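You operate a simulated robot arm through the tools that you are given. There is no shell and no other tool.

Carry out the task below with a simulated robot arm. There is one attempt and no reset: what you move stays moved.

TASK
Fit the brown divider as the order card says and close the carton.
Fine: into the slot of that number, both flaps down, the flap bar over them; the white divider stays in its rack.
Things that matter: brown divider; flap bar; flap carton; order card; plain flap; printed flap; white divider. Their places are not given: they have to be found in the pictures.

It is judged by the outcome, as a careful person would: the job done as asked, and still so three seconds after it is handed in. It fails if anything else is knocked over, pushed out of place, dropped, spilled or broken.

THE ROBOT
A 7-joint arm with a three-finger gripper, fixed in place. Base frame: the origin is at the foot of the arm, x ahead of it, y to its left, z up; the work surface is at about z = 0.82. Lengths are in m, angles in rad, forces in N, time in s.
With the tool pointing down near the work surface it reaches from about 0.1 to 0.88 m from the base axis. Its first joint turns from -2.897 to 2.897 rad. Payload 2.94 kg.
Tool frame: the origin (TCP) lies between the finger pads and is the grasp point; the fingertips stand 0.03 m ahead of it; z points along the fingers, y is the line along which they close. Largest opening 0.132 m; the body of the gripper starts 0.107 m behind the TCP.
Orientation is told as [roll, pitch, yaw] about the base's x, y, z axes, in that order, counted from this pose: with the fingers straight down and closing along the base's y, the tool's x points along the base's -x, its y along +y and its z along -z.

THE INTERFACE
- The arm moves only by the tool jog_arm. Its argument "plan" is a list of rows, each an object (a shift or turn left out is 0, a gripper value left out holds the last) with "offset": the shift along the tool's x, y, z in m, a list of three; "dr": the turn, a rotation vector about the tool's x, y, z in rad, a list of three; "claw": the closure in counts, from 0 (fully open) to 255 (shut). In form: [{"offset": [x, y, z], "dr": [rx, ry, rz], "claw": claw}, ...]. A call has 1 to 20 rows; each row shifts and turns the commanded pose from where the row before left it, along the tool's axes as they then stand. Each row takes 0.2 s and may step no farther than 0.05 m and 0.15 rad from the row before; otherwise, or with a gripper value out of range, the whole call is refused. Where a pose cannot be reached the arm comes as near as it can. A force on the tool above 40 N (or 10 N above the force at the start of the call, whichever is more), or a blocked arm, ends the call early, and 0.2 s more pass. Each finger halts on what it meets, pressing with about 20 N; the grip force reading is that of the motor and also rises with nothing between the fingers. The clock runs only during rows and for 0.2 s after the last one: add rows that do not move to give the fingers time. The reply holds the time, the measured pose of the TCP, the force on the tool along the base axes, the opening and the grip force, in the units named above and with some noise, with the torque about the TCP (base axes, N m) and any sound that the robot's microphone picked up.
- Cameras (640 x 400 px; columns grow to the right, rows downward): "scene" is fixed at [0.051, -0.6493, 1.7495]; the picture's right is [0.76, -0.65, 0.00], its down [-0.41, -0.49, -0.77] and it looks along [0.50, 0.58, -0.64] (base axes); focal length 372 px, centre (320, 200). "wrist" rides on the gripper at [0.072, 0.003, -0.144] in the tool frame; the picture's right is [-0.04, 1.00, 0.00], its down [-0.88, -0.04, -0.48] and it looks along [-0.47, -0.02, 0.88] (tool axes); focal length 256 px, centre (320, 200).
- get_image(camera): a new picture of that camera. The clock stands still meanwhile.
- move_column(by): slides the trunk up (or, below 0, down) by that many m; the arm rides with it, the base frame stays. It gives what a move gives, with no picture.
- locate(camera, pixels): there is no depth. For up to 12 entries [column, row, z] of the newest picture of that camera ("zoom" is the newest enlarged one), the place [x, y] in the base frame at which the ray of that pixel passes the height z, good to about 0.003 m. The clock stands still meanwhile.
- zoom(camera, box): a new picture of the part [left, top, right, bottom] of that camera's present view, enlarged. The clock stands still meanwhile.
- hand_in(): hands the job in; it is judged then, once.

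Unless the task says otherwise, let go and move clear before handing in.

The tools are called as name(argument=value, ...) on one line, values as JSON. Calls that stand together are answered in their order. jog_arm: Moves the arm, as the interface text tells. Its arguments: {"type":"object","properties":{"plan":{"type":"array"}},"required":["plan"]} The other tools are called the same way: move_column (by) slides the trunk up or down; get_image (camera) takes a picture; locate (camera, pixels) gives the place at which the rays of pixels pass given heights; zoom (camera, box) takes an enlarged picture of a part of a camera's view; hand_in () hands the job in.

At the start:

```text
clock: 0.0
eef_pos: [0.6578, -0.1088, 1.314]
ee_rot: [0.001, 0.0, -0.002]
force: [-0.6, -0.4, -0.5]
ft_torque: [0.02, 0.03, 0.05]
finger_gap: 0.1321
grasp_force: 0.1
trunk travel left (down, up): [-0.375, 0.165]
```

scene: 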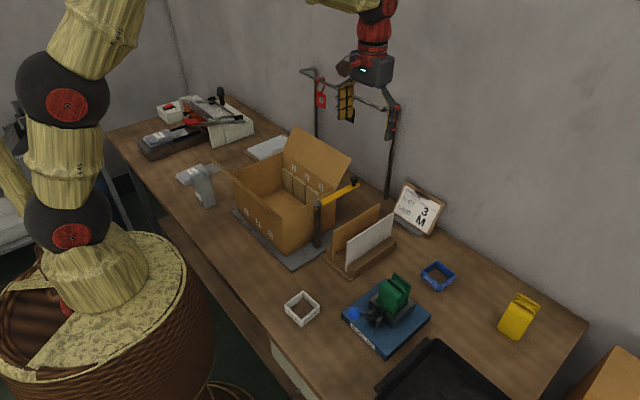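
wrist: 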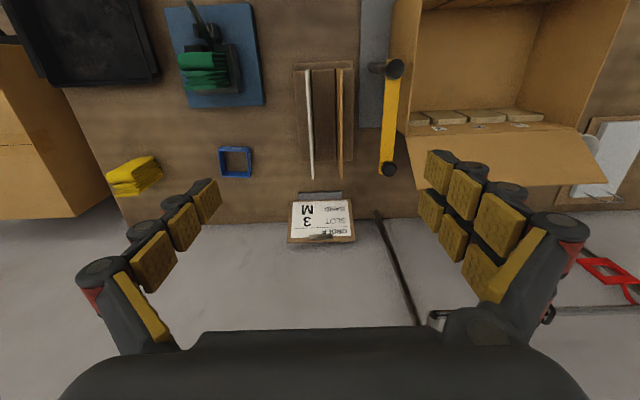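

The scene picture shows the carton near (290,195), the divider rack near (360,240), and the order card near (418,208), which seems to read "3 M". I'll zoom in on each of them.

zoom(camera="scene", box=[380, 170, 460, 250])

zoom(camera="scene", box=[220, 120, 380, 280])

zoom(camera="scene", box=[300, 170, 420, 280])

zoom(camera="wrist", box=[280, 0, 640, 250])

```text
5.00 times, centred on (420, 210) of scene
```

zoom: 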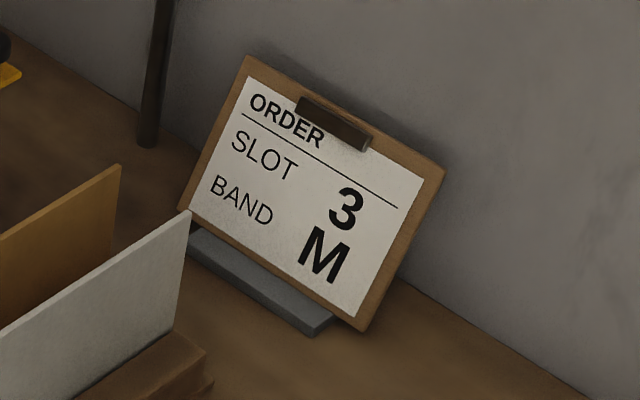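

```text
2.50 times, centred on (300, 200) of scene
```

zoom: 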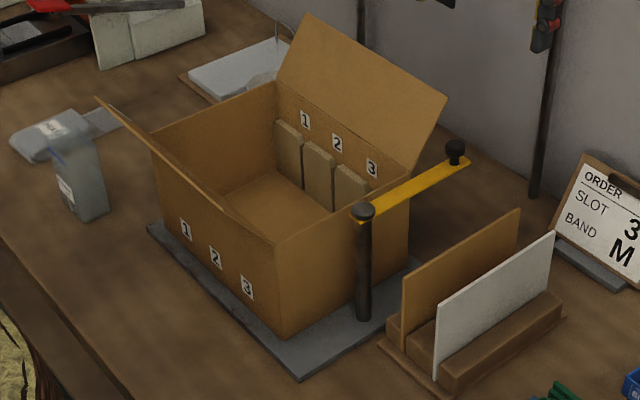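

```text
3.64 times, centred on (360, 225) of scene
```

zoom: 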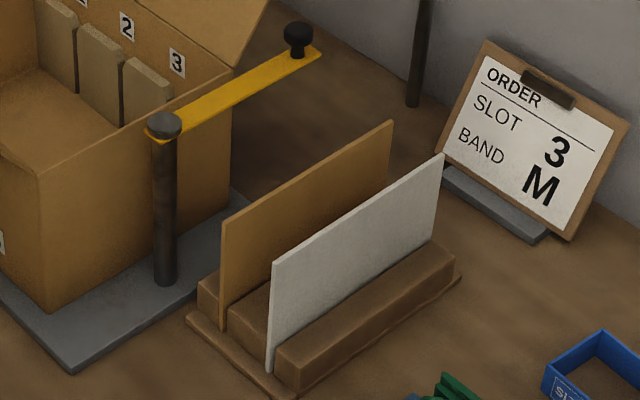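

```text
1.60 times, centred on (460, 125) of wrist
```

zoom: 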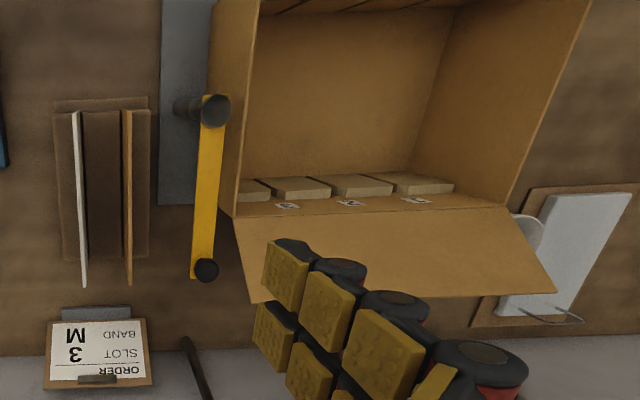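

The card reads SLOT 3, BAND M, and slot label 3 is on the bar side of the carton. Next I'll locate the carton, rack, bar and divider corners at guessed heights.

locate(camera="scene", pixels=[[283.2, 255.2, 0.828], [282, 218, 0.98], [282, 218, 0.96], [282, 218, 1.0], [337, 248, 0.828], [317, 206, 0.98], [353, 182, 0.98], [382, 204, 0.95], [333, 240, 0.95], [394, 214, 0.95], [348, 247, 0.95], [360, 270, 0.83]])

locate(camera="wrist", pixels=[[310, 70, 0.95], [312, 178, 0.95], [338, 70, 0.95], [342, 177, 0.95], [395, 68, 0.99], [388, 168, 0.99], [413, 132, 0.98], [570, 127, 0.98], [297, 62, 0.83], [354, 62, 0.83], [296, 160, 0.83], [352, 160, 0.83]])

```text
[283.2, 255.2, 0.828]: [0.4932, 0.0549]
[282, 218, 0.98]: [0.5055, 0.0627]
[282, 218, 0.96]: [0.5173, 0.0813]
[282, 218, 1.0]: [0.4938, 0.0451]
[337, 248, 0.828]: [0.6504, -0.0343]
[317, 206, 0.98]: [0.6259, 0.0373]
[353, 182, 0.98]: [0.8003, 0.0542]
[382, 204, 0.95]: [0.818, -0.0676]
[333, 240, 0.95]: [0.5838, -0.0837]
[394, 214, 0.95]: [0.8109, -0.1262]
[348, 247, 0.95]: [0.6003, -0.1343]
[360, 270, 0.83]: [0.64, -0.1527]
```

```text
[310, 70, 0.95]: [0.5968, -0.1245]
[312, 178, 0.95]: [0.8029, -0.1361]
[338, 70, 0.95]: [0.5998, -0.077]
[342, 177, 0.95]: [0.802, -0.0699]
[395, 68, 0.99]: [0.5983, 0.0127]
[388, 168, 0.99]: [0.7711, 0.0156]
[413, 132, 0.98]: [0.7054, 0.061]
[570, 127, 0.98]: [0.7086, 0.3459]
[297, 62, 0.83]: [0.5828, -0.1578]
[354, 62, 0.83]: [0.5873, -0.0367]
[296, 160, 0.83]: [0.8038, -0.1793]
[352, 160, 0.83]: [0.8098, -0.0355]
```

Estimated carton extent: x 0.49–0.71, y 0.05–0.345, with the rim at z about 0.99. The brown divider sits at y≈-0.075 and the white one at y≈-0.13. I'll move to look at the carton from above.

jog_arm(plan=[{"offset": [0.023, 0.037, -0.005]}, {"offset": [0.023, 0.037, -0.005]}, {"offset": [0.023, 0.037, -0.005]}, {"offset": [0.023, 0.037, -0.005]}, {"offset": [0.023, 0.037, -0.005]}, {"offset": [0.023, 0.037, -0.005]}, {"offset": [0.023, 0.037, -0.005]}, {"offset": [0, 0, 0]}])

get_image(camera="wrist")

get_image(camera="scene")

```text
clock: 1.8
eef_pos: [0.4934, 0.1493, 1.3491]
ee_rot: [-0.001, 0.0, -0.001]
force: [-0.4, 0.0, -0.6]
ft_torque: [0.02, 0.0, 0.01]
finger_gap: 0.1321
grasp_force: 0.1
trunk travel left (down, up): [-0.375, 0.165]
```

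```text
taken
```

wrist: 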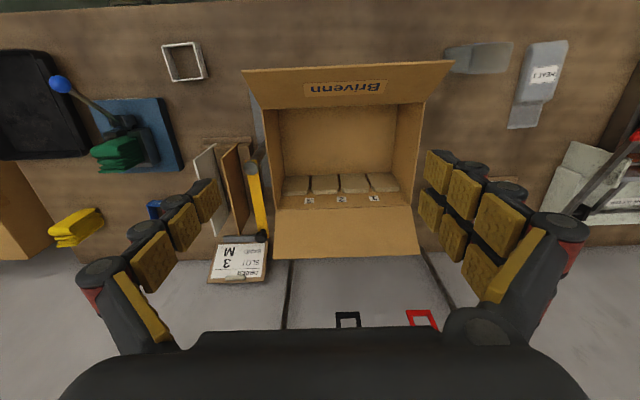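

```text
taken
```

scene: 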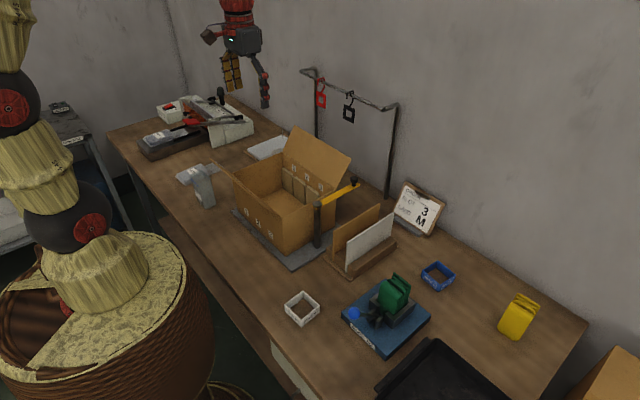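

The front (−x) flap carries "Brivenn" lettering at (345,88) and the back flap looks plain. I'll zoom in on the carton.

zoom(camera="wrist", box=[190, 50, 470, 270])

zoom(camera="wrist", box=[270, 150, 410, 230])

zoom(camera="scene", box=[200, 110, 370, 280])

```text
1.82 times, centred on (330, 160) of wrist
```

zoom: 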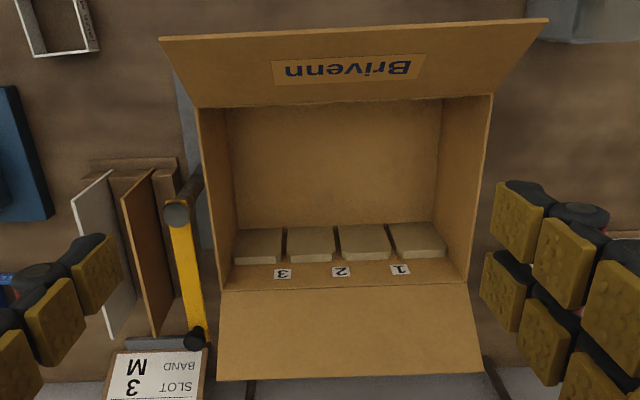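

```text
4.57 times, centred on (340, 190) of wrist
```

zoom: 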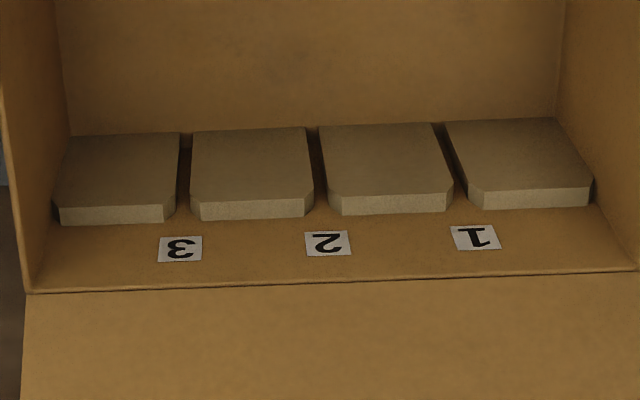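

```text
2.35 times, centred on (285, 195) of scene
```

zoom: 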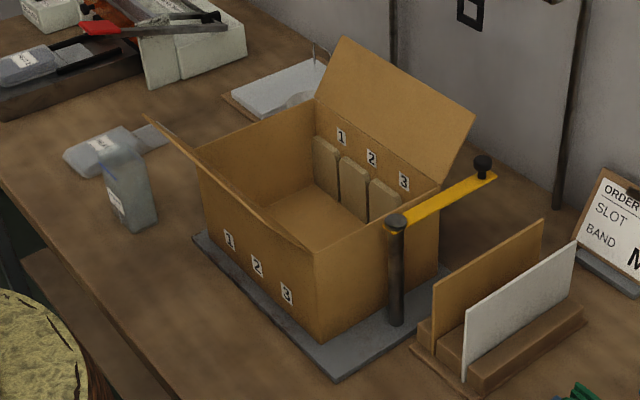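

The front flap's tip computes to about (0.42, z 1.08), so each flap is about 0.11 m long and they meet at x≈0.60, where the bar's post stands. I'll drop down in line with slot 3 for an exact y.

jog_arm(plan=[{"offset": [0.008, -0.01, 0.033]}, {"offset": [0.008, -0.01, 0.033]}, {"offset": [0.008, -0.01, 0.033]}, {"offset": [0.008, -0.01, 0.03]}, {"offset": [0, 0, 0]}])

get_image(camera="wrist")

zoom(camera="wrist", box=[240, 90, 440, 215])

```text
clock: 3.0
eef_pos: [0.4636, 0.1078, 1.2185]
ee_rot: [-0.001, -0.001, 0.0]
force: [-0.5, 1.5, -0.7]
ft_torque: [0.0, -0.04, -0.02]
finger_gap: 0.1321
grasp_force: 0.0
trunk travel left (down, up): [-0.375, 0.165]
```

```text
taken
```

wrist: 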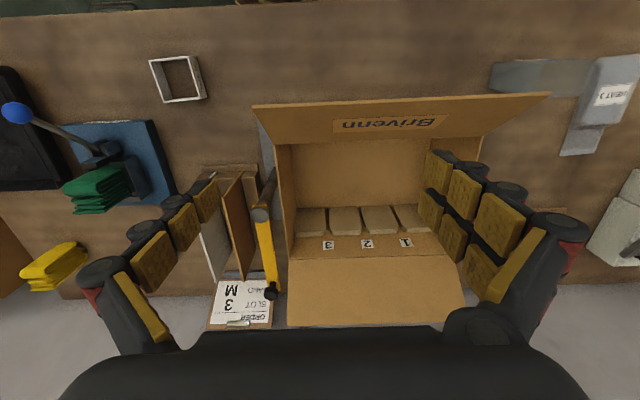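

```text
3.20 times, centred on (340, 152) of wrist
```

zoom: 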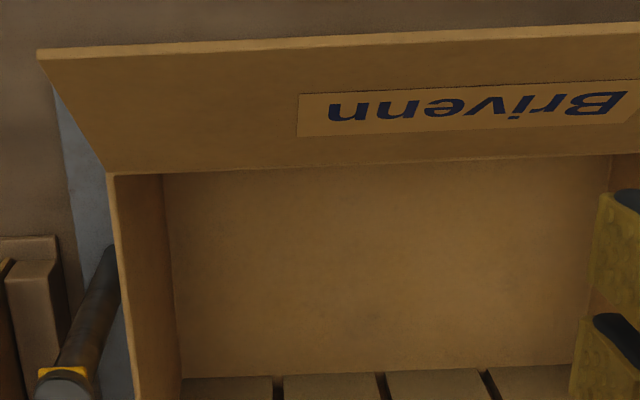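

Slot 3's gap shows near (327,208) in this view. I'll zoom in on the block tops.

zoom(camera="wrist", box=[270, 185, 430, 265])

```text
4.00 times, centred on (350, 225) of wrist
```

zoom: 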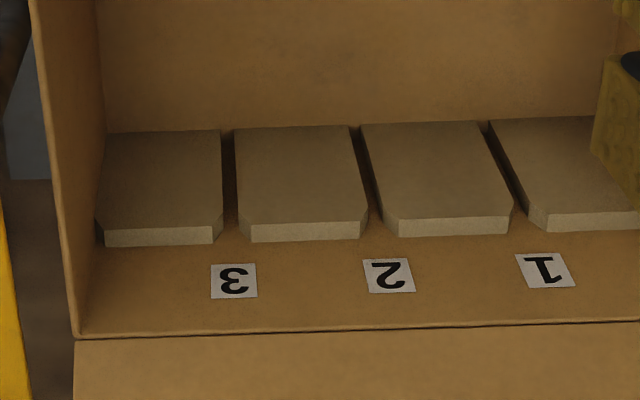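

The blocks are vertical slabs with chamfered tops near z≈0.937. I'll locate the slot 3 gap centre and the rim corners.

locate(camera="zoom", pixels=[[222, 215, 0.935], [238, 215, 0.935], [230, 225, 0.935], [230, 130, 0.84], [356, 130, 0.84], [373, 210, 0.935], [519, 205, 0.935], [78, 333, 1.0], [72, 333, 1.0], [104, 240, 0.935], [234, 280, 0.965]])

zoom(camera="wrist", box=[190, 150, 310, 310])

```text
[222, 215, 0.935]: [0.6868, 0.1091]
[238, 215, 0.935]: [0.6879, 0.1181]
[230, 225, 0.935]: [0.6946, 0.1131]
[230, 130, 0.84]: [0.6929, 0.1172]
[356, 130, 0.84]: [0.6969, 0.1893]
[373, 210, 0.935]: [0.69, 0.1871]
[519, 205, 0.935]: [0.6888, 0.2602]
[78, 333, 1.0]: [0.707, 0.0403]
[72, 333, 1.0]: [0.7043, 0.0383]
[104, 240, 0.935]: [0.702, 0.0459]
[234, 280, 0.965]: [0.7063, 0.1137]
```

```text
2.50 times, centred on (250, 230) of wrist
```

zoom: 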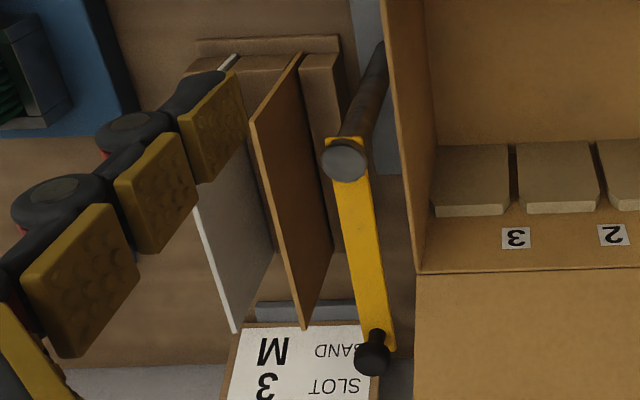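

Slot 3 sits at y≈0.1135 on the far wall. I'll check for carton yaw using the front rim corner and the front labels.

locate(camera="wrist", pixels=[[276, 145, 1.0], [288, 258, 1.0], [262, 110, 1.08]])

zoom(camera="scene", box=[225, 180, 305, 260])

locate(camera="scene", pixels=[[271, 235, 0.92], [271, 235, 0.9], [271, 235, 0.94], [257.7, 223, 0.92], [245.7, 211.5, 0.92]])

```text
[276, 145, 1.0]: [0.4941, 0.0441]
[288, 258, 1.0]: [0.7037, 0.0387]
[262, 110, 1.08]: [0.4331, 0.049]
```

```text
5.00 times, centred on (265, 220) of scene
```

zoom: 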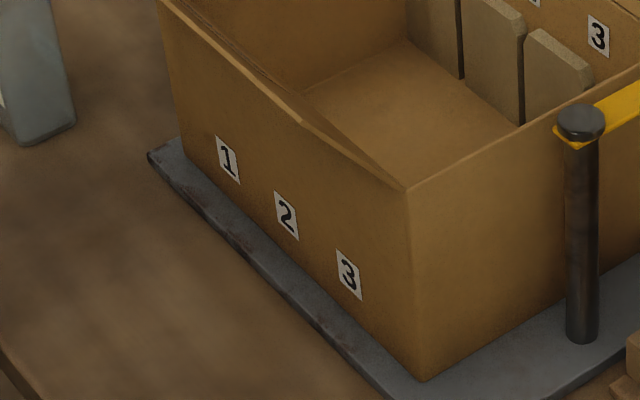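

```text
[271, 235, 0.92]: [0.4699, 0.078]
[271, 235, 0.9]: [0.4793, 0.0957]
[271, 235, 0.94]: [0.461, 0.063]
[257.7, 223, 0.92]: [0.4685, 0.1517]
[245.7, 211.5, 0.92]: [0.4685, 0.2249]
```

The carton may be yawed slightly (corner y 0.044 to 0.039). I'll tilt the tool so the wrist camera looks straight down and shows both rows of blocks.

jog_arm(plan=[{"offset": [-0.04, 0.002, -0.005]}, {"offset": [-0.04, 0.002, -0.005]}, {"offset": [-0.04, 0.002, -0.005]}, {"dr": [0, 0.125, 0]}, {"dr": [0, 0.125, 0]}, {"dr": [0, 0.125, 0]}, {"dr": [0, 0.115, 0]}, {"offset": [0, 0, 0]}])

get_image(camera="wrist")

```text
clock: 4.8
eef_pos: [0.5842, 0.116, 1.2353]
ee_rot: [0.0, 0.489, 0.0]
force: [0.5, 1.2, 0.3]
ft_torque: [0.01, 0.0, 0.03]
finger_gap: 0.1322
grasp_force: 0.2
trunk travel left (down, up): [-0.375, 0.165]
```

```text
taken
```

wrist: 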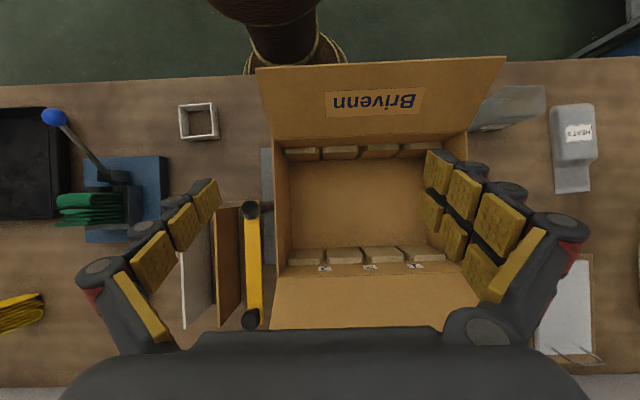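

Both rows of blocks are visible now (rows ~152 and ~255). I'll zoom in on the slot 3 side.

zoom(camera="wrist", box=[265, 130, 465, 280])

zoom(camera="wrist", box=[270, 135, 370, 175])

zoom(camera="wrist", box=[270, 235, 370, 285])

zoom(camera="wrist", box=[170, 185, 290, 335])

```text
2.67 times, centred on (365, 205) of wrist
```

zoom: 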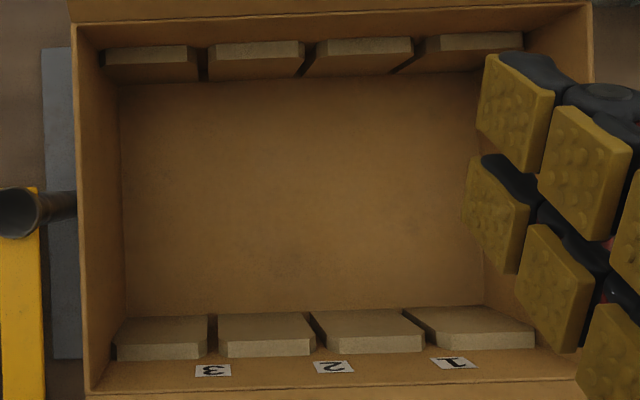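

```text
6.40 times, centred on (320, 155) of wrist
```

zoom: 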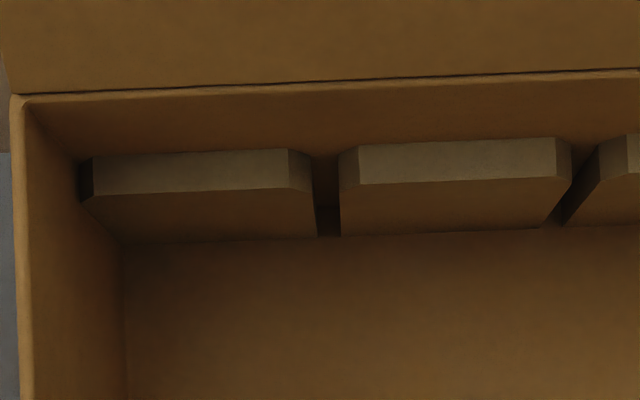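

```text
6.40 times, centred on (320, 260) of wrist
```

zoom: 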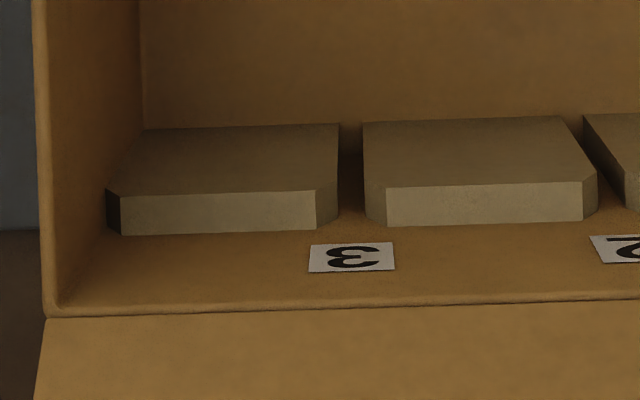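

```text
2.67 times, centred on (230, 260) of wrist
```

zoom: 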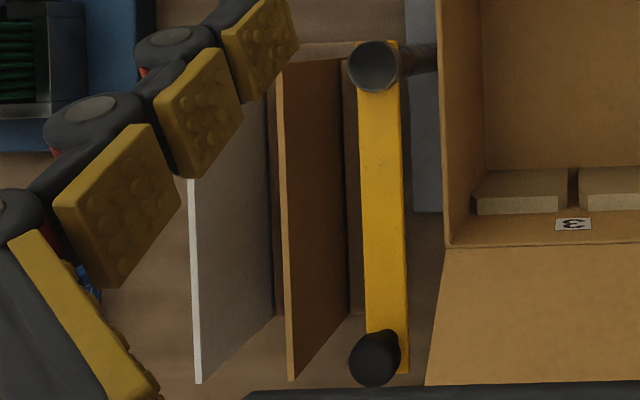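

I'll locate the front and far gap centres of slot 3, along with the brown and white divider top edges.

locate(camera="wrist", pixels=[[320.9, 153.4, 0.932], [324.8, 260, 0.932], [272.5, 143.5, 1.0], [277.5, 279, 1.0], [217, 209, 0.95], [220.5, 332.5, 0.95], [221.3, 210, 0.95], [181.5, 253, 0.95], [185, 328, 0.95], [250, 210, 1.01], [250, 320, 1.03]])

zoom(camera="wrist", box=[200, 190, 260, 230])

zoom(camera="scene", box=[310, 180, 400, 280])

```text
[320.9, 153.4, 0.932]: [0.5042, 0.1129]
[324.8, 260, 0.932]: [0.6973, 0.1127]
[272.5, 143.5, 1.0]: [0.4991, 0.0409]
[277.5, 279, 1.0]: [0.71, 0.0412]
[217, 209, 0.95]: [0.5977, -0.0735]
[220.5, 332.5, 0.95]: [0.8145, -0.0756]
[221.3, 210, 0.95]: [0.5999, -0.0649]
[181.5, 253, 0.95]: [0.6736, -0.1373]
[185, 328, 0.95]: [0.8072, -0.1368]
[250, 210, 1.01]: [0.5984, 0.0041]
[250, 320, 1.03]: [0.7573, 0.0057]
```

```text
10.00 times, centred on (230, 210) of wrist
```

zoom: 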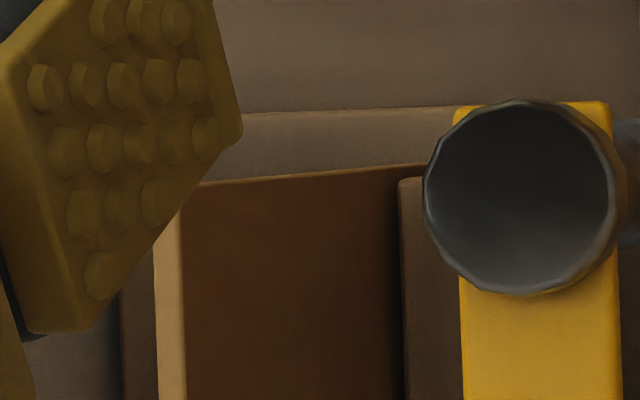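

```text
4.00 times, centred on (355, 230) of scene
```

zoom: 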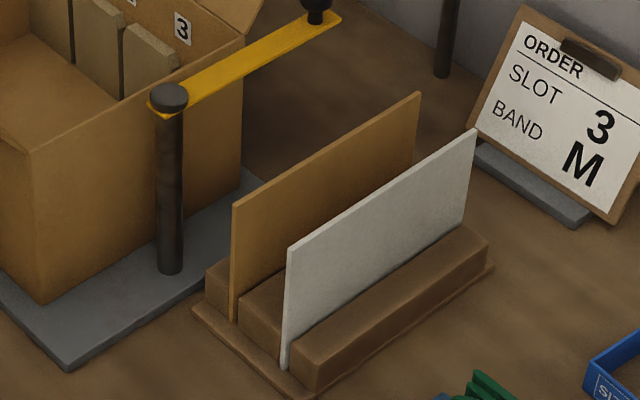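

Slot 3 is at y≈0.113 at both ends, so there is no yaw. Next I'll find the top-edge height of the divider by cross-checking with the scene camera.

locate(camera="scene", pixels=[[333.3, 231.2, 0.94], [333.3, 231.2, 0.96], [333.3, 231.2, 0.98], [379.5, 203, 0.94], [379.5, 203, 0.96], [379.5, 203, 0.98], [333, 260, 0.83], [333, 260, 0.84], [346.7, 242, 0.96], [394, 212.5, 0.96], [360.5, 184, 1.02], [322, 203, 1.01]])

locate(camera="wrist", pixels=[[216.8, 209, 0.94], [216.8, 209, 0.96], [216.8, 209, 0.98], [220.5, 332.5, 0.94], [220.5, 332.5, 0.96], [220.5, 332.5, 0.98]])

```text
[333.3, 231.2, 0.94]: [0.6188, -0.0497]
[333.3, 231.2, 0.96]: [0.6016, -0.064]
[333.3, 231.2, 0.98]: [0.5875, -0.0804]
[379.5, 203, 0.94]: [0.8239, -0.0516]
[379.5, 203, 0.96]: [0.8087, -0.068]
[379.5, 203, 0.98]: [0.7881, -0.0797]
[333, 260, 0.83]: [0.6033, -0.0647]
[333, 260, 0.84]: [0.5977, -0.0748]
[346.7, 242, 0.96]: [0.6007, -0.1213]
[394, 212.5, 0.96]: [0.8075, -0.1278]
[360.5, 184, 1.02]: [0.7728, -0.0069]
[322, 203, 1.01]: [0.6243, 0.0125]
```

```text
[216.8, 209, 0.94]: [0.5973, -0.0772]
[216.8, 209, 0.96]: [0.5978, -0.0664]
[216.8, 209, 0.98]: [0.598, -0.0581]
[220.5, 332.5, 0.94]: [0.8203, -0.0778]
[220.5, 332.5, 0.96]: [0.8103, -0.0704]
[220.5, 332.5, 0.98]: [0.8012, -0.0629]
```

Divider top is about z=0.962, at y≈-0.066, spanning x≈0.599–0.809. I'll move above it with the camera looking straight down to refine this.

jog_arm(plan=[{"offset": [-0.0177, -0.0364, -0.0094]}, {"offset": [-0.0177, -0.0364, -0.0094]}, {"offset": [-0.0177, -0.0364, -0.0094]}, {"offset": [-0.0177, -0.0364, -0.0094]}, {"offset": [-0.0177, -0.0364, -0.0094]}, {"offset": [0, 0, 0]}])

get_image(camera="wrist")

zoom(camera="wrist", box=[260, 130, 380, 290])

```text
clock: 6.2
eef_pos: [0.6824, -0.064, 1.2331]
ee_rot: [-0.001, 0.492, -0.001]
force: [-0.8, 0.4, -0.1]
ft_torque: [0.0, 0.0, 0.02]
finger_gap: 0.1321
grasp_force: 0.0
trunk travel left (down, up): [-0.375, 0.165]
```

```text
taken
```

wrist: 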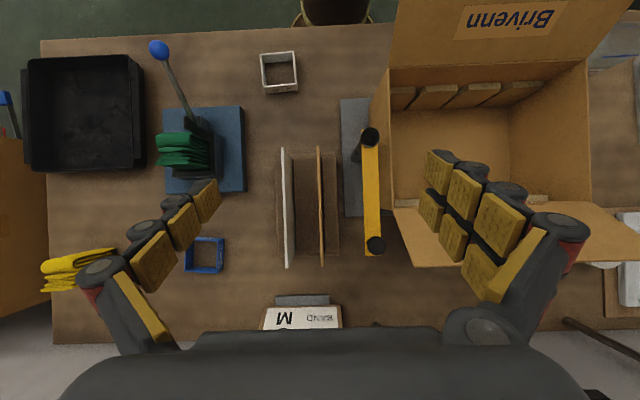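

```text
2.50 times, centred on (320, 210) of wrist
```

zoom: 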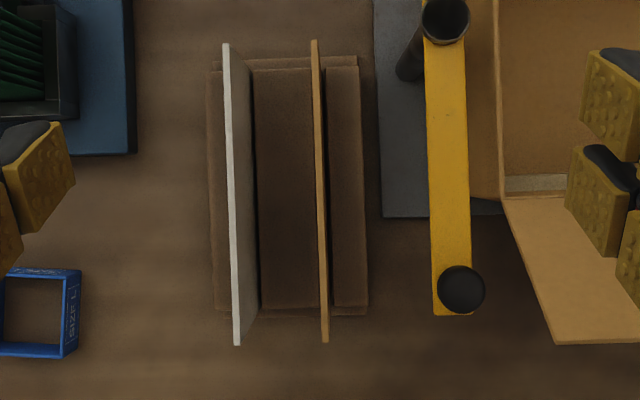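

locate(camera="zoom", pixels=[[314.5, 40, 0.962], [325.5, 343, 0.962], [311, 40, 0.962], [318, 40, 0.962], [322, 343, 0.962], [329.5, 343, 0.962], [225.5, 44, 0.962], [236, 344, 0.962], [445, 20, 1.02], [461, 288, 1.04], [436, 316, 1.01], [470, 311, 1.01]])

zoom(camera="wrist", box=[350, 120, 400, 270])

```text
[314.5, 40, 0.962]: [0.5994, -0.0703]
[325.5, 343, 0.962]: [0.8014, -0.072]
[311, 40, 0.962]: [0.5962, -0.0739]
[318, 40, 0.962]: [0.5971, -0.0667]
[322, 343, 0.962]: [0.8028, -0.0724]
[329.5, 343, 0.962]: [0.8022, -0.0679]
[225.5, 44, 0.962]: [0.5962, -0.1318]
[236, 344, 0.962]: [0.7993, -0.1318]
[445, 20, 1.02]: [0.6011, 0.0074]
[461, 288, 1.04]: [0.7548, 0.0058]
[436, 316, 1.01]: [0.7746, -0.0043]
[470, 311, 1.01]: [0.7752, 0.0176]
```

```text
2.67 times, centred on (375, 195) of wrist
```

zoom: 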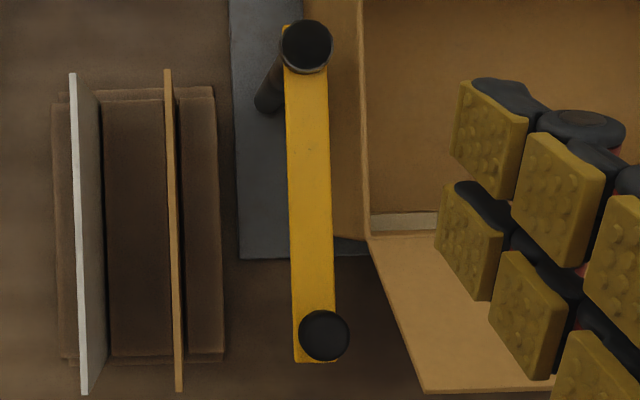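

The brown divider is centred at about (0.700, -0.0705) and runs parallel to x. I'll level the tool, pre-close to about 50 mm and hover above it.

jog_arm(plan=[{"dr": [0, -0.123, 0], "claw": 158}, {"dr": [0, -0.123, 0]}, {"dr": [0, -0.123, 0]}, {"dr": [0, -0.123, 0]}, {"offset": [-0.0176, -0.0065, 0.04]}, {"offset": [0, 0, 0.045]}, {"offset": [0, 0, 0.045]}, {"offset": [0, 0, 0.02]}, {}, {}])

get_image(camera="wrist")

get_image(camera="scene")

```text
clock: 8.4
eef_pos: [0.7015, -0.0725, 1.0824]
ee_rot: [0.0, -0.003, 0.0]
force: [0.6, 1.9, -0.2]
ft_torque: [0.02, 0.0, 0.01]
finger_gap: 0.0502
grasp_force: 0.0
trunk travel left (down, up): [-0.375, 0.165]
```

```text
taken
```

wrist: 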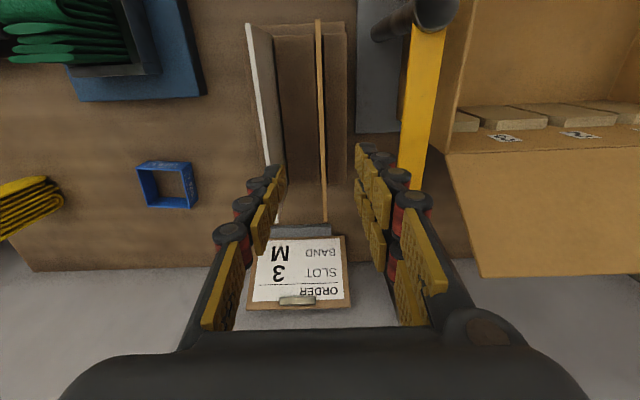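

```text
taken
```

scene: 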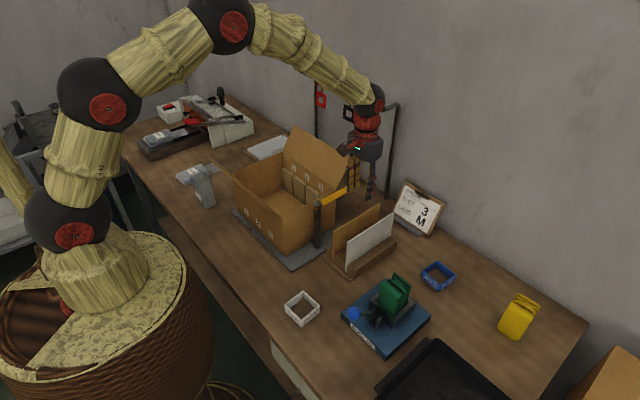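

The fingers straddle the divider (col ~322), but the left one would come close to the white divider. I'll narrow the opening to about 32 mm and descend.

jog_arm(plan=[{"claw": 193}, {"offset": [0, 0.0015, 0]}, {"offset": [0, 0, 0.04]}, {"offset": [0, 0, 0.03]}, {}])

get_image(camera="wrist")

zoom(camera="wrist", box=[260, 60, 380, 220])

zoom(camera="scene", box=[300, 120, 420, 280])

```text
clock: 9.6
eef_pos: [0.7018, -0.0691, 1.013]
ee_rot: [0.001, -0.001, 0.001]
force: [0.3, -0.6, 0.0]
ft_torque: [0.01, -0.01, 0.04]
finger_gap: 0.032
grasp_force: 0.0
trunk travel left (down, up): [-0.375, 0.165]
```

```text
taken
```

wrist: 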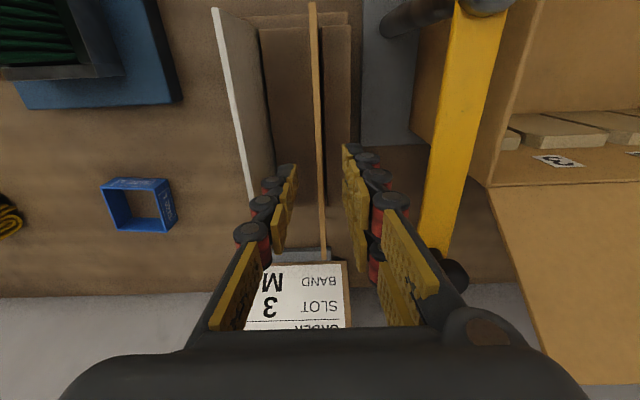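

```text
2.50 times, centred on (320, 140) of wrist
```

zoom: 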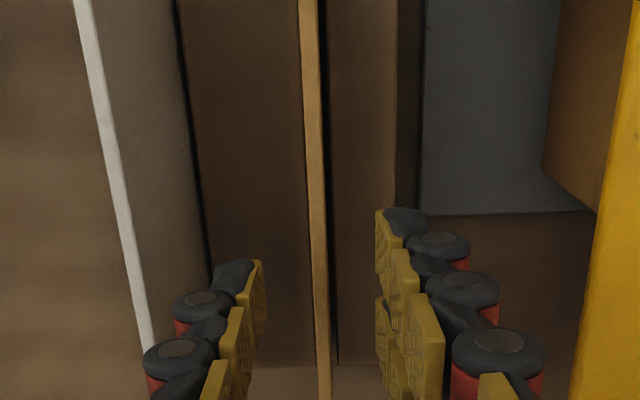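

```text
2.50 times, centred on (360, 200) of scene
```

zoom: 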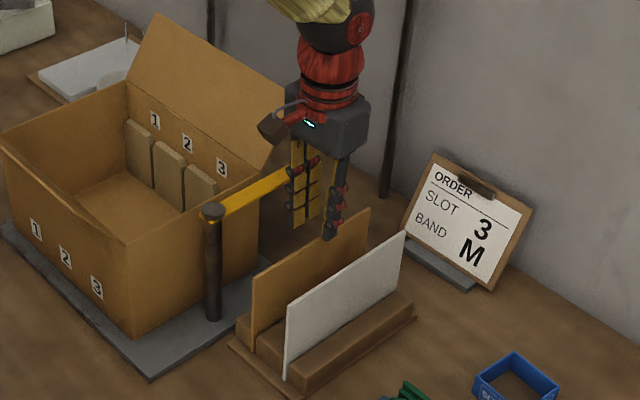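

The fingers are centred on the brown edge (zoom mid ≈320, divider ≈319). I'll descend and close.

jog_arm(plan=[{"offset": [0, 0, 0.03]}, {"offset": [0, 0, 0.031]}, {"claw": 193}, {"claw": 215}, {"claw": 255}, {}, {}, {}])

get_image(camera="wrist")

zoom(camera="scene", box=[300, 120, 420, 280])

```text
clock: 11.4
eef_pos: [0.7, -0.0695, 0.9515]
ee_rot: [0.0, -0.001, 0.0]
force: [-0.3, -0.8, -1.1]
ft_torque: [0.0, 0.0, -0.01]
finger_gap: 0.0061
grasp_force: 20.6
trunk travel left (down, up): [-0.375, 0.165]
```

```text
taken
```

wrist: 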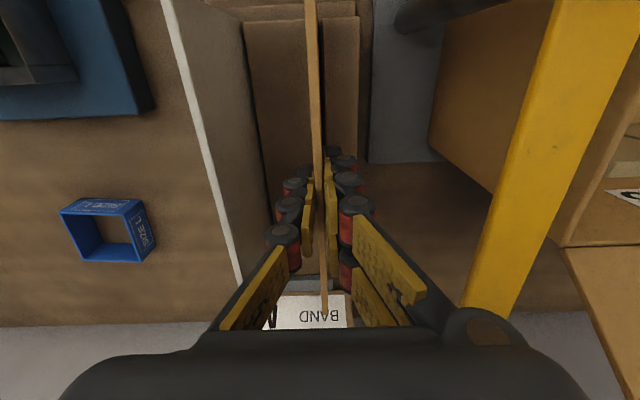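

```text
2.50 times, centred on (360, 200) of scene
```

zoom: 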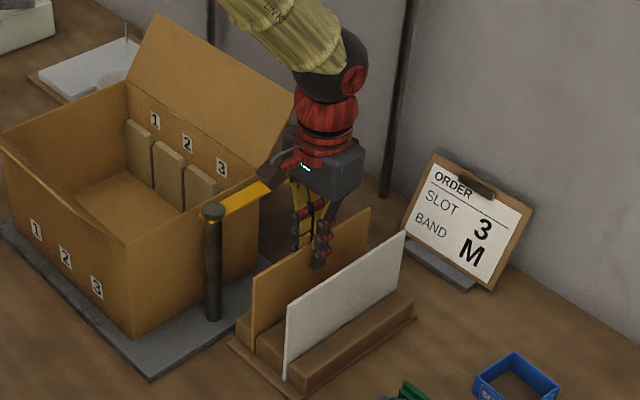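

I'm holding the divider (gap 6.1 mm, grip 20.6 N). I'll lift straight up, then check that it's hanging level and only the brown one came.

jog_arm(plan=[{"offset": [0, 0, -0.02], "claw": 255}, {"offset": [0, 0, -0.03]}, {"offset": [0, 0, -0.04]}, {"offset": [0, 0, -0.045]}, {"offset": [0, 0, -0.045]}, {"offset": [0, 0, -0.045]}, {"offset": [0, 0, -0.035]}, {}])

get_image(camera="wrist")

get_image(camera="scene")

```text
clock: 13.2
eef_pos: [0.7008, -0.0709, 1.212]
ee_rot: [0.0, -0.001, 0.0]
force: [0.6, 0.1, -0.6]
ft_torque: [0.02, 0.0, 0.02]
finger_gap: 0.0058
grasp_force: 19.9
trunk travel left (down, up): [-0.375, 0.165]
```

```text
taken
```

wrist: 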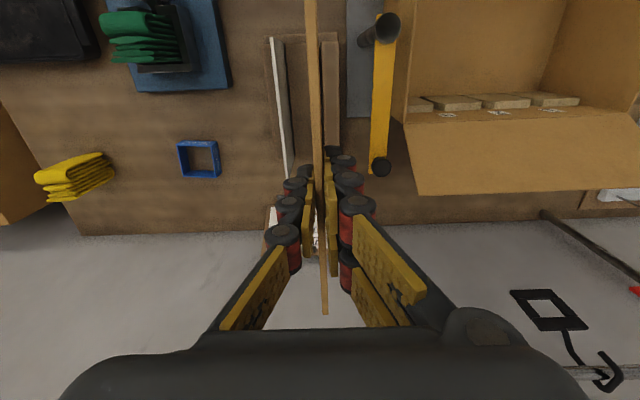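

```text
taken
```

scene: 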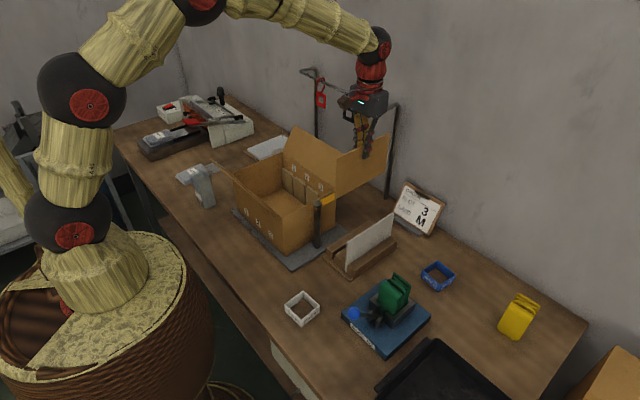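

The brown divider is lifted level and the white one is still in the rack. I'll measure where its ends are relative to the TCP.

zoom(camera="wrist", box=[290, 260, 370, 340])

zoom(camera="scene", box=[310, 110, 410, 210])

```text
5.00 times, centred on (330, 300) of wrist
```

zoom: 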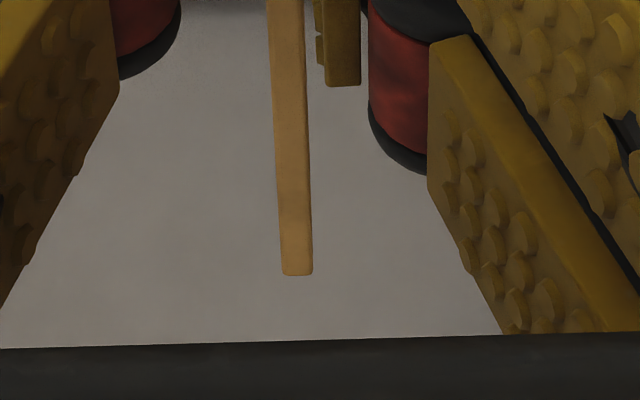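

```text
4.00 times, centred on (360, 160) of scene
```

zoom: 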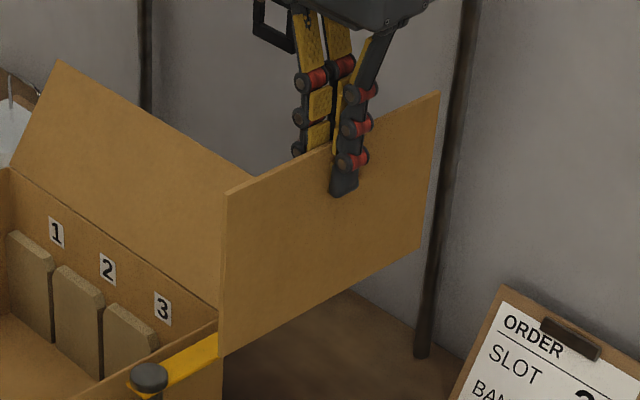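

locate(camera="zoom", pixels=[[227, 193, 1.222], [439, 92, 1.222], [220, 356, 1.09], [420, 250, 1.09], [227, 193, 1.212], [439, 92, 1.212]])

locate(camera="wrist", pixels=[[325.4, 314.5, 1.222], [325.4, 314.5, 1.218]])

```text
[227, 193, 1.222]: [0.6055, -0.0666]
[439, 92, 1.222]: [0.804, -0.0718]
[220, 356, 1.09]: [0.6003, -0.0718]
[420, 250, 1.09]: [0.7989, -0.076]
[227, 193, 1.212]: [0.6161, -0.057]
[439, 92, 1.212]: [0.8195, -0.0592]
```

```text
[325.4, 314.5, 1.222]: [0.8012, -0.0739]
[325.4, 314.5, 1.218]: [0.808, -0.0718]
```

The divider is centred on the TCP, about 0.20 m long. I'll carry it over the carton at height, x first and then y.

jog_arm(plan=[{"offset": [0.033, 0, -0.01]}, {"offset": [0.033, 0, 0]}, {"offset": [0.0328, 0, 0]}, {"offset": [0, 0.046, 0]}, {"offset": [0, 0.046, 0]}, {"offset": [0, 0.046, 0]}, {"offset": [0, 0.0457, 0]}, {}, {}])

get_image(camera="wrist")

get_image(camera="scene")

```text
clock: 15.2
eef_pos: [0.6052, 0.1118, 1.2221]
ee_rot: [0.0, 0.0, -0.001]
force: [-0.4, 0.0, 0.5]
ft_torque: [-0.01, -0.03, 0.02]
finger_gap: 0.0059
grasp_force: 20.3
trunk travel left (down, up): [-0.375, 0.165]
```

```text
taken
```

wrist: 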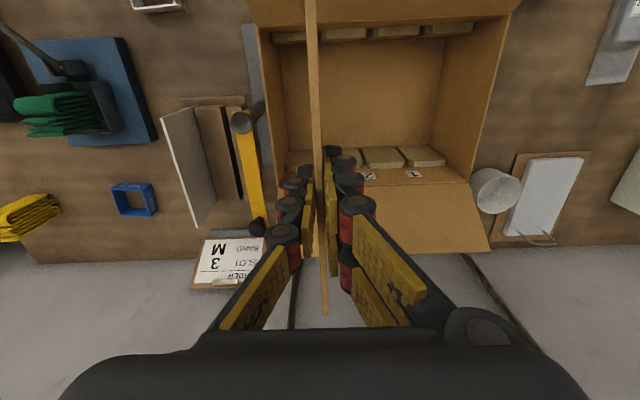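

```text
taken
```

scene: 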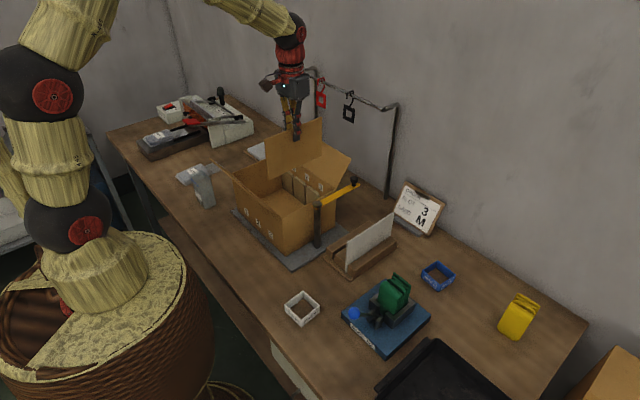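

Now above slot 3. I'll lower to just above the rim and check the alignment of both ends.

jog_arm(plan=[{"offset": [0, 0, 0.035]}, {"offset": [0, 0, 0.035]}, {}])

zoom(camera="wrist", box=[240, 0, 400, 120])

zoom(camera="scene", box=[220, 120, 360, 260])

get_image(camera="wrist")

```text
clock: 16.0
eef_pos: [0.6029, 0.1116, 1.1495]
ee_rot: [-0.001, -0.002, 0.0]
force: [-0.7, 0.1, 0.1]
ft_torque: [0.0, -0.01, -0.03]
finger_gap: 0.0063
grasp_force: 19.6
trunk travel left (down, up): [-0.375, 0.165]
```

```text
3.33 times, centred on (320, 60) of wrist
```

zoom: 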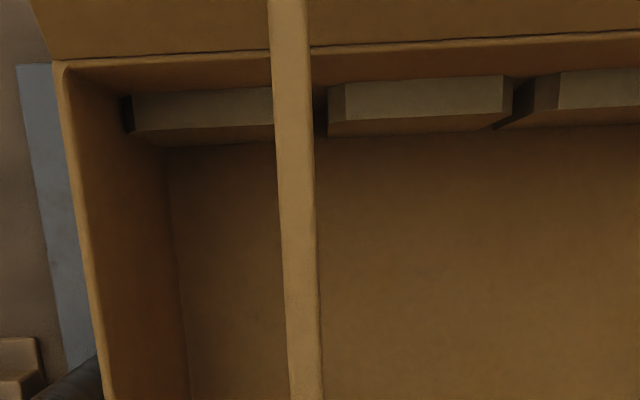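

```text
2.86 times, centred on (290, 190) of scene
```

zoom: 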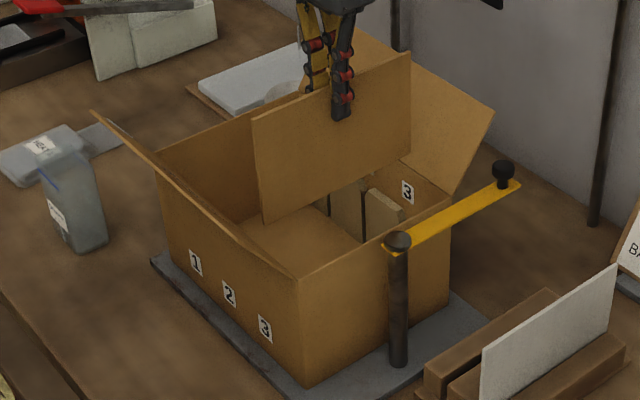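

```text
taken
```

wrist: 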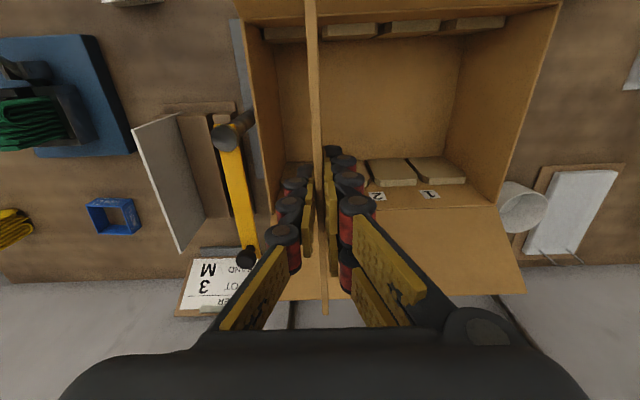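

locate(camera="wrist", pixels=[[322.4, 33, 0.932], [311, 30, 1.16], [305, 1, 1.16], [313, 60, 1.16], [323, 240, 1.16], [324.5, 312, 1.16], [247, 20, 1.0]])

zoom(camera="wrist", box=[290, 200, 370, 330])

```text
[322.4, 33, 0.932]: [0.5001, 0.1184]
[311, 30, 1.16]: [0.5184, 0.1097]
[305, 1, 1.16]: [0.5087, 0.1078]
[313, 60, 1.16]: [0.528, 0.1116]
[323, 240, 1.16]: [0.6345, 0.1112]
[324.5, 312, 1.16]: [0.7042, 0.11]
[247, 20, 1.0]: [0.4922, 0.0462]
```

```text
3.08 times, centred on (330, 265) of wrist
```

zoom: 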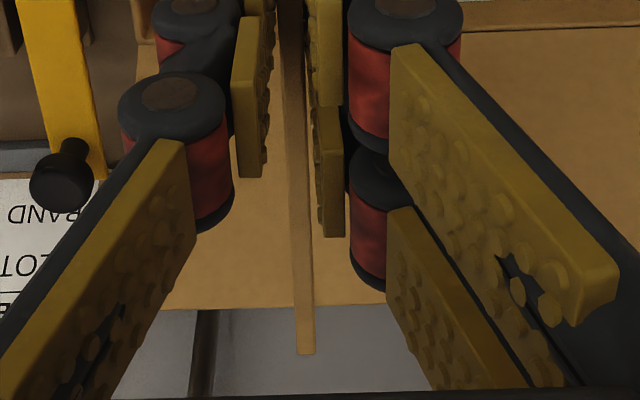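

The divider reads y≈0.111 and the slot centre is about 0.1135. I'll nudge +2 mm in y and −2 mm in x, then enter just below the rim and check again.

jog_arm(plan=[{"offset": [0.002, 0.0022, 0]}, {"offset": [0, 0, 0.02]}, {"offset": [0, 0, 0.025]}, {}])

zoom(camera="scene", box=[230, 140, 330, 240])

get_image(camera="wrist")

```text
clock: 17.0
eef_pos: [0.5995, 0.1149, 1.1076]
ee_rot: [-0.001, -0.001, 0.0]
force: [-0.1, -0.1, -0.3]
ft_torque: [-0.05, -0.01, -0.03]
finger_gap: 0.0063
grasp_force: 19.9
trunk travel left (down, up): [-0.375, 0.165]
```

```text
4.00 times, centred on (280, 190) of scene
```

zoom: 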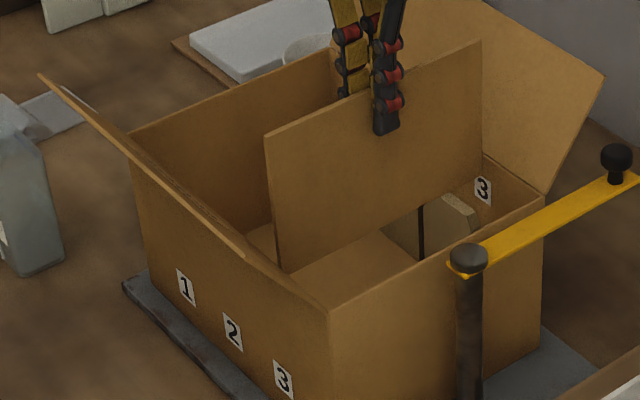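

```text
taken
```

wrist: 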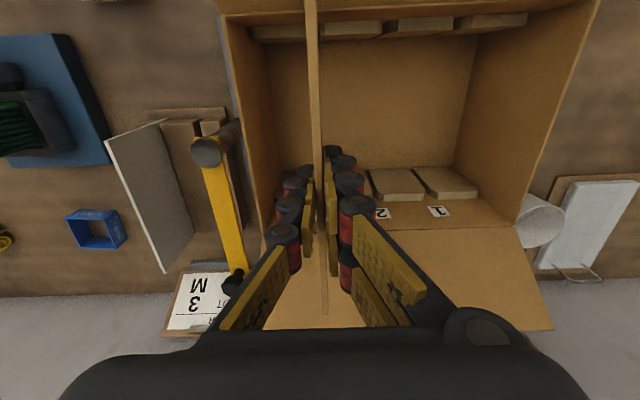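

It's inside the rim with no contact. I'll lower further to just above the blocks and re-check the slot alignment.

jog_arm(plan=[{"offset": [0, 0, 0.02]}, {"offset": [0, 0, 0.02]}, {}])

zoom(camera="wrist", box=[210, 0, 430, 120])

zoom(camera="scene", box=[230, 140, 330, 240])

```text
clock: 17.8
eef_pos: [0.6009, 0.115, 1.0676]
ee_rot: [0.0, -0.001, 0.001]
force: [1.1, 0.8, 0.4]
ft_torque: [0.0, 0.01, -0.02]
finger_gap: 0.0061
grasp_force: 20.0
trunk travel left (down, up): [-0.375, 0.165]
```

```text
2.91 times, centred on (320, 60) of wrist
```

zoom: 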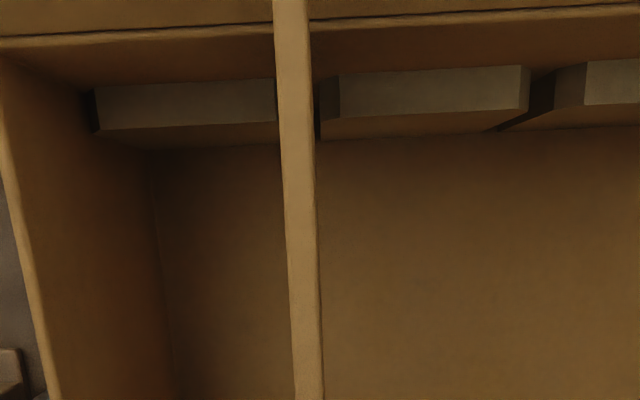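

```text
4.00 times, centred on (280, 190) of scene
```

zoom: 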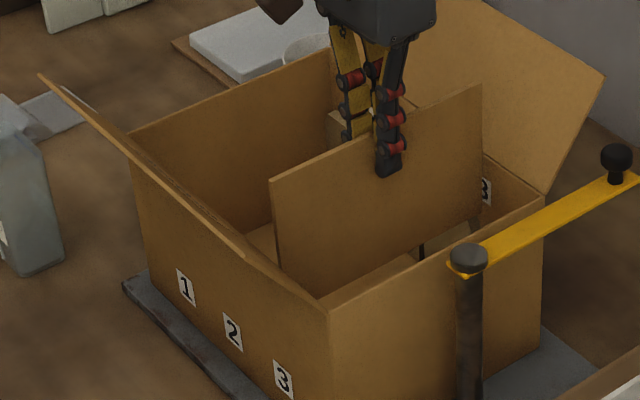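

locate(camera="zoom", pixels=[[320, 115, 0.932], [316, 130, 0.85], [293, 60, 1.078], [301, 250, 1.078], [308, 390, 1.078]])

```text
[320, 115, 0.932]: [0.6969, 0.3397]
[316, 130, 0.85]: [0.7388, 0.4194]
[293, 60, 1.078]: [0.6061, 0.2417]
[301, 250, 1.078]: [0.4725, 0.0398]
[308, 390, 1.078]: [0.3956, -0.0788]
```

That used the scene zoom, so I'll retake the wrist zoom and locate again.

zoom(camera="wrist", box=[270, 0, 370, 60])

```text
6.40 times, centred on (320, 30) of wrist
```

zoom: 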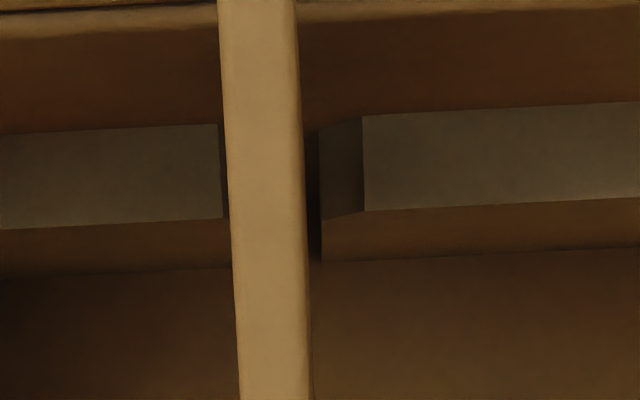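

locate(camera="zoom", pixels=[[218, 170, 0.937], [363, 160, 0.937], [321, 215, 0.93], [229, 170, 1.078], [303, 170, 1.078], [240, 380, 1.078], [307, 380, 1.078]])

```text
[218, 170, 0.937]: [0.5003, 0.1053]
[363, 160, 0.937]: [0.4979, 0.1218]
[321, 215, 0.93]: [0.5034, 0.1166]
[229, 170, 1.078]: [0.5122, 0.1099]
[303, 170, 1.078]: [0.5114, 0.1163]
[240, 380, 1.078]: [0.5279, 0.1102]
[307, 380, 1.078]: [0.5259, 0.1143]
```

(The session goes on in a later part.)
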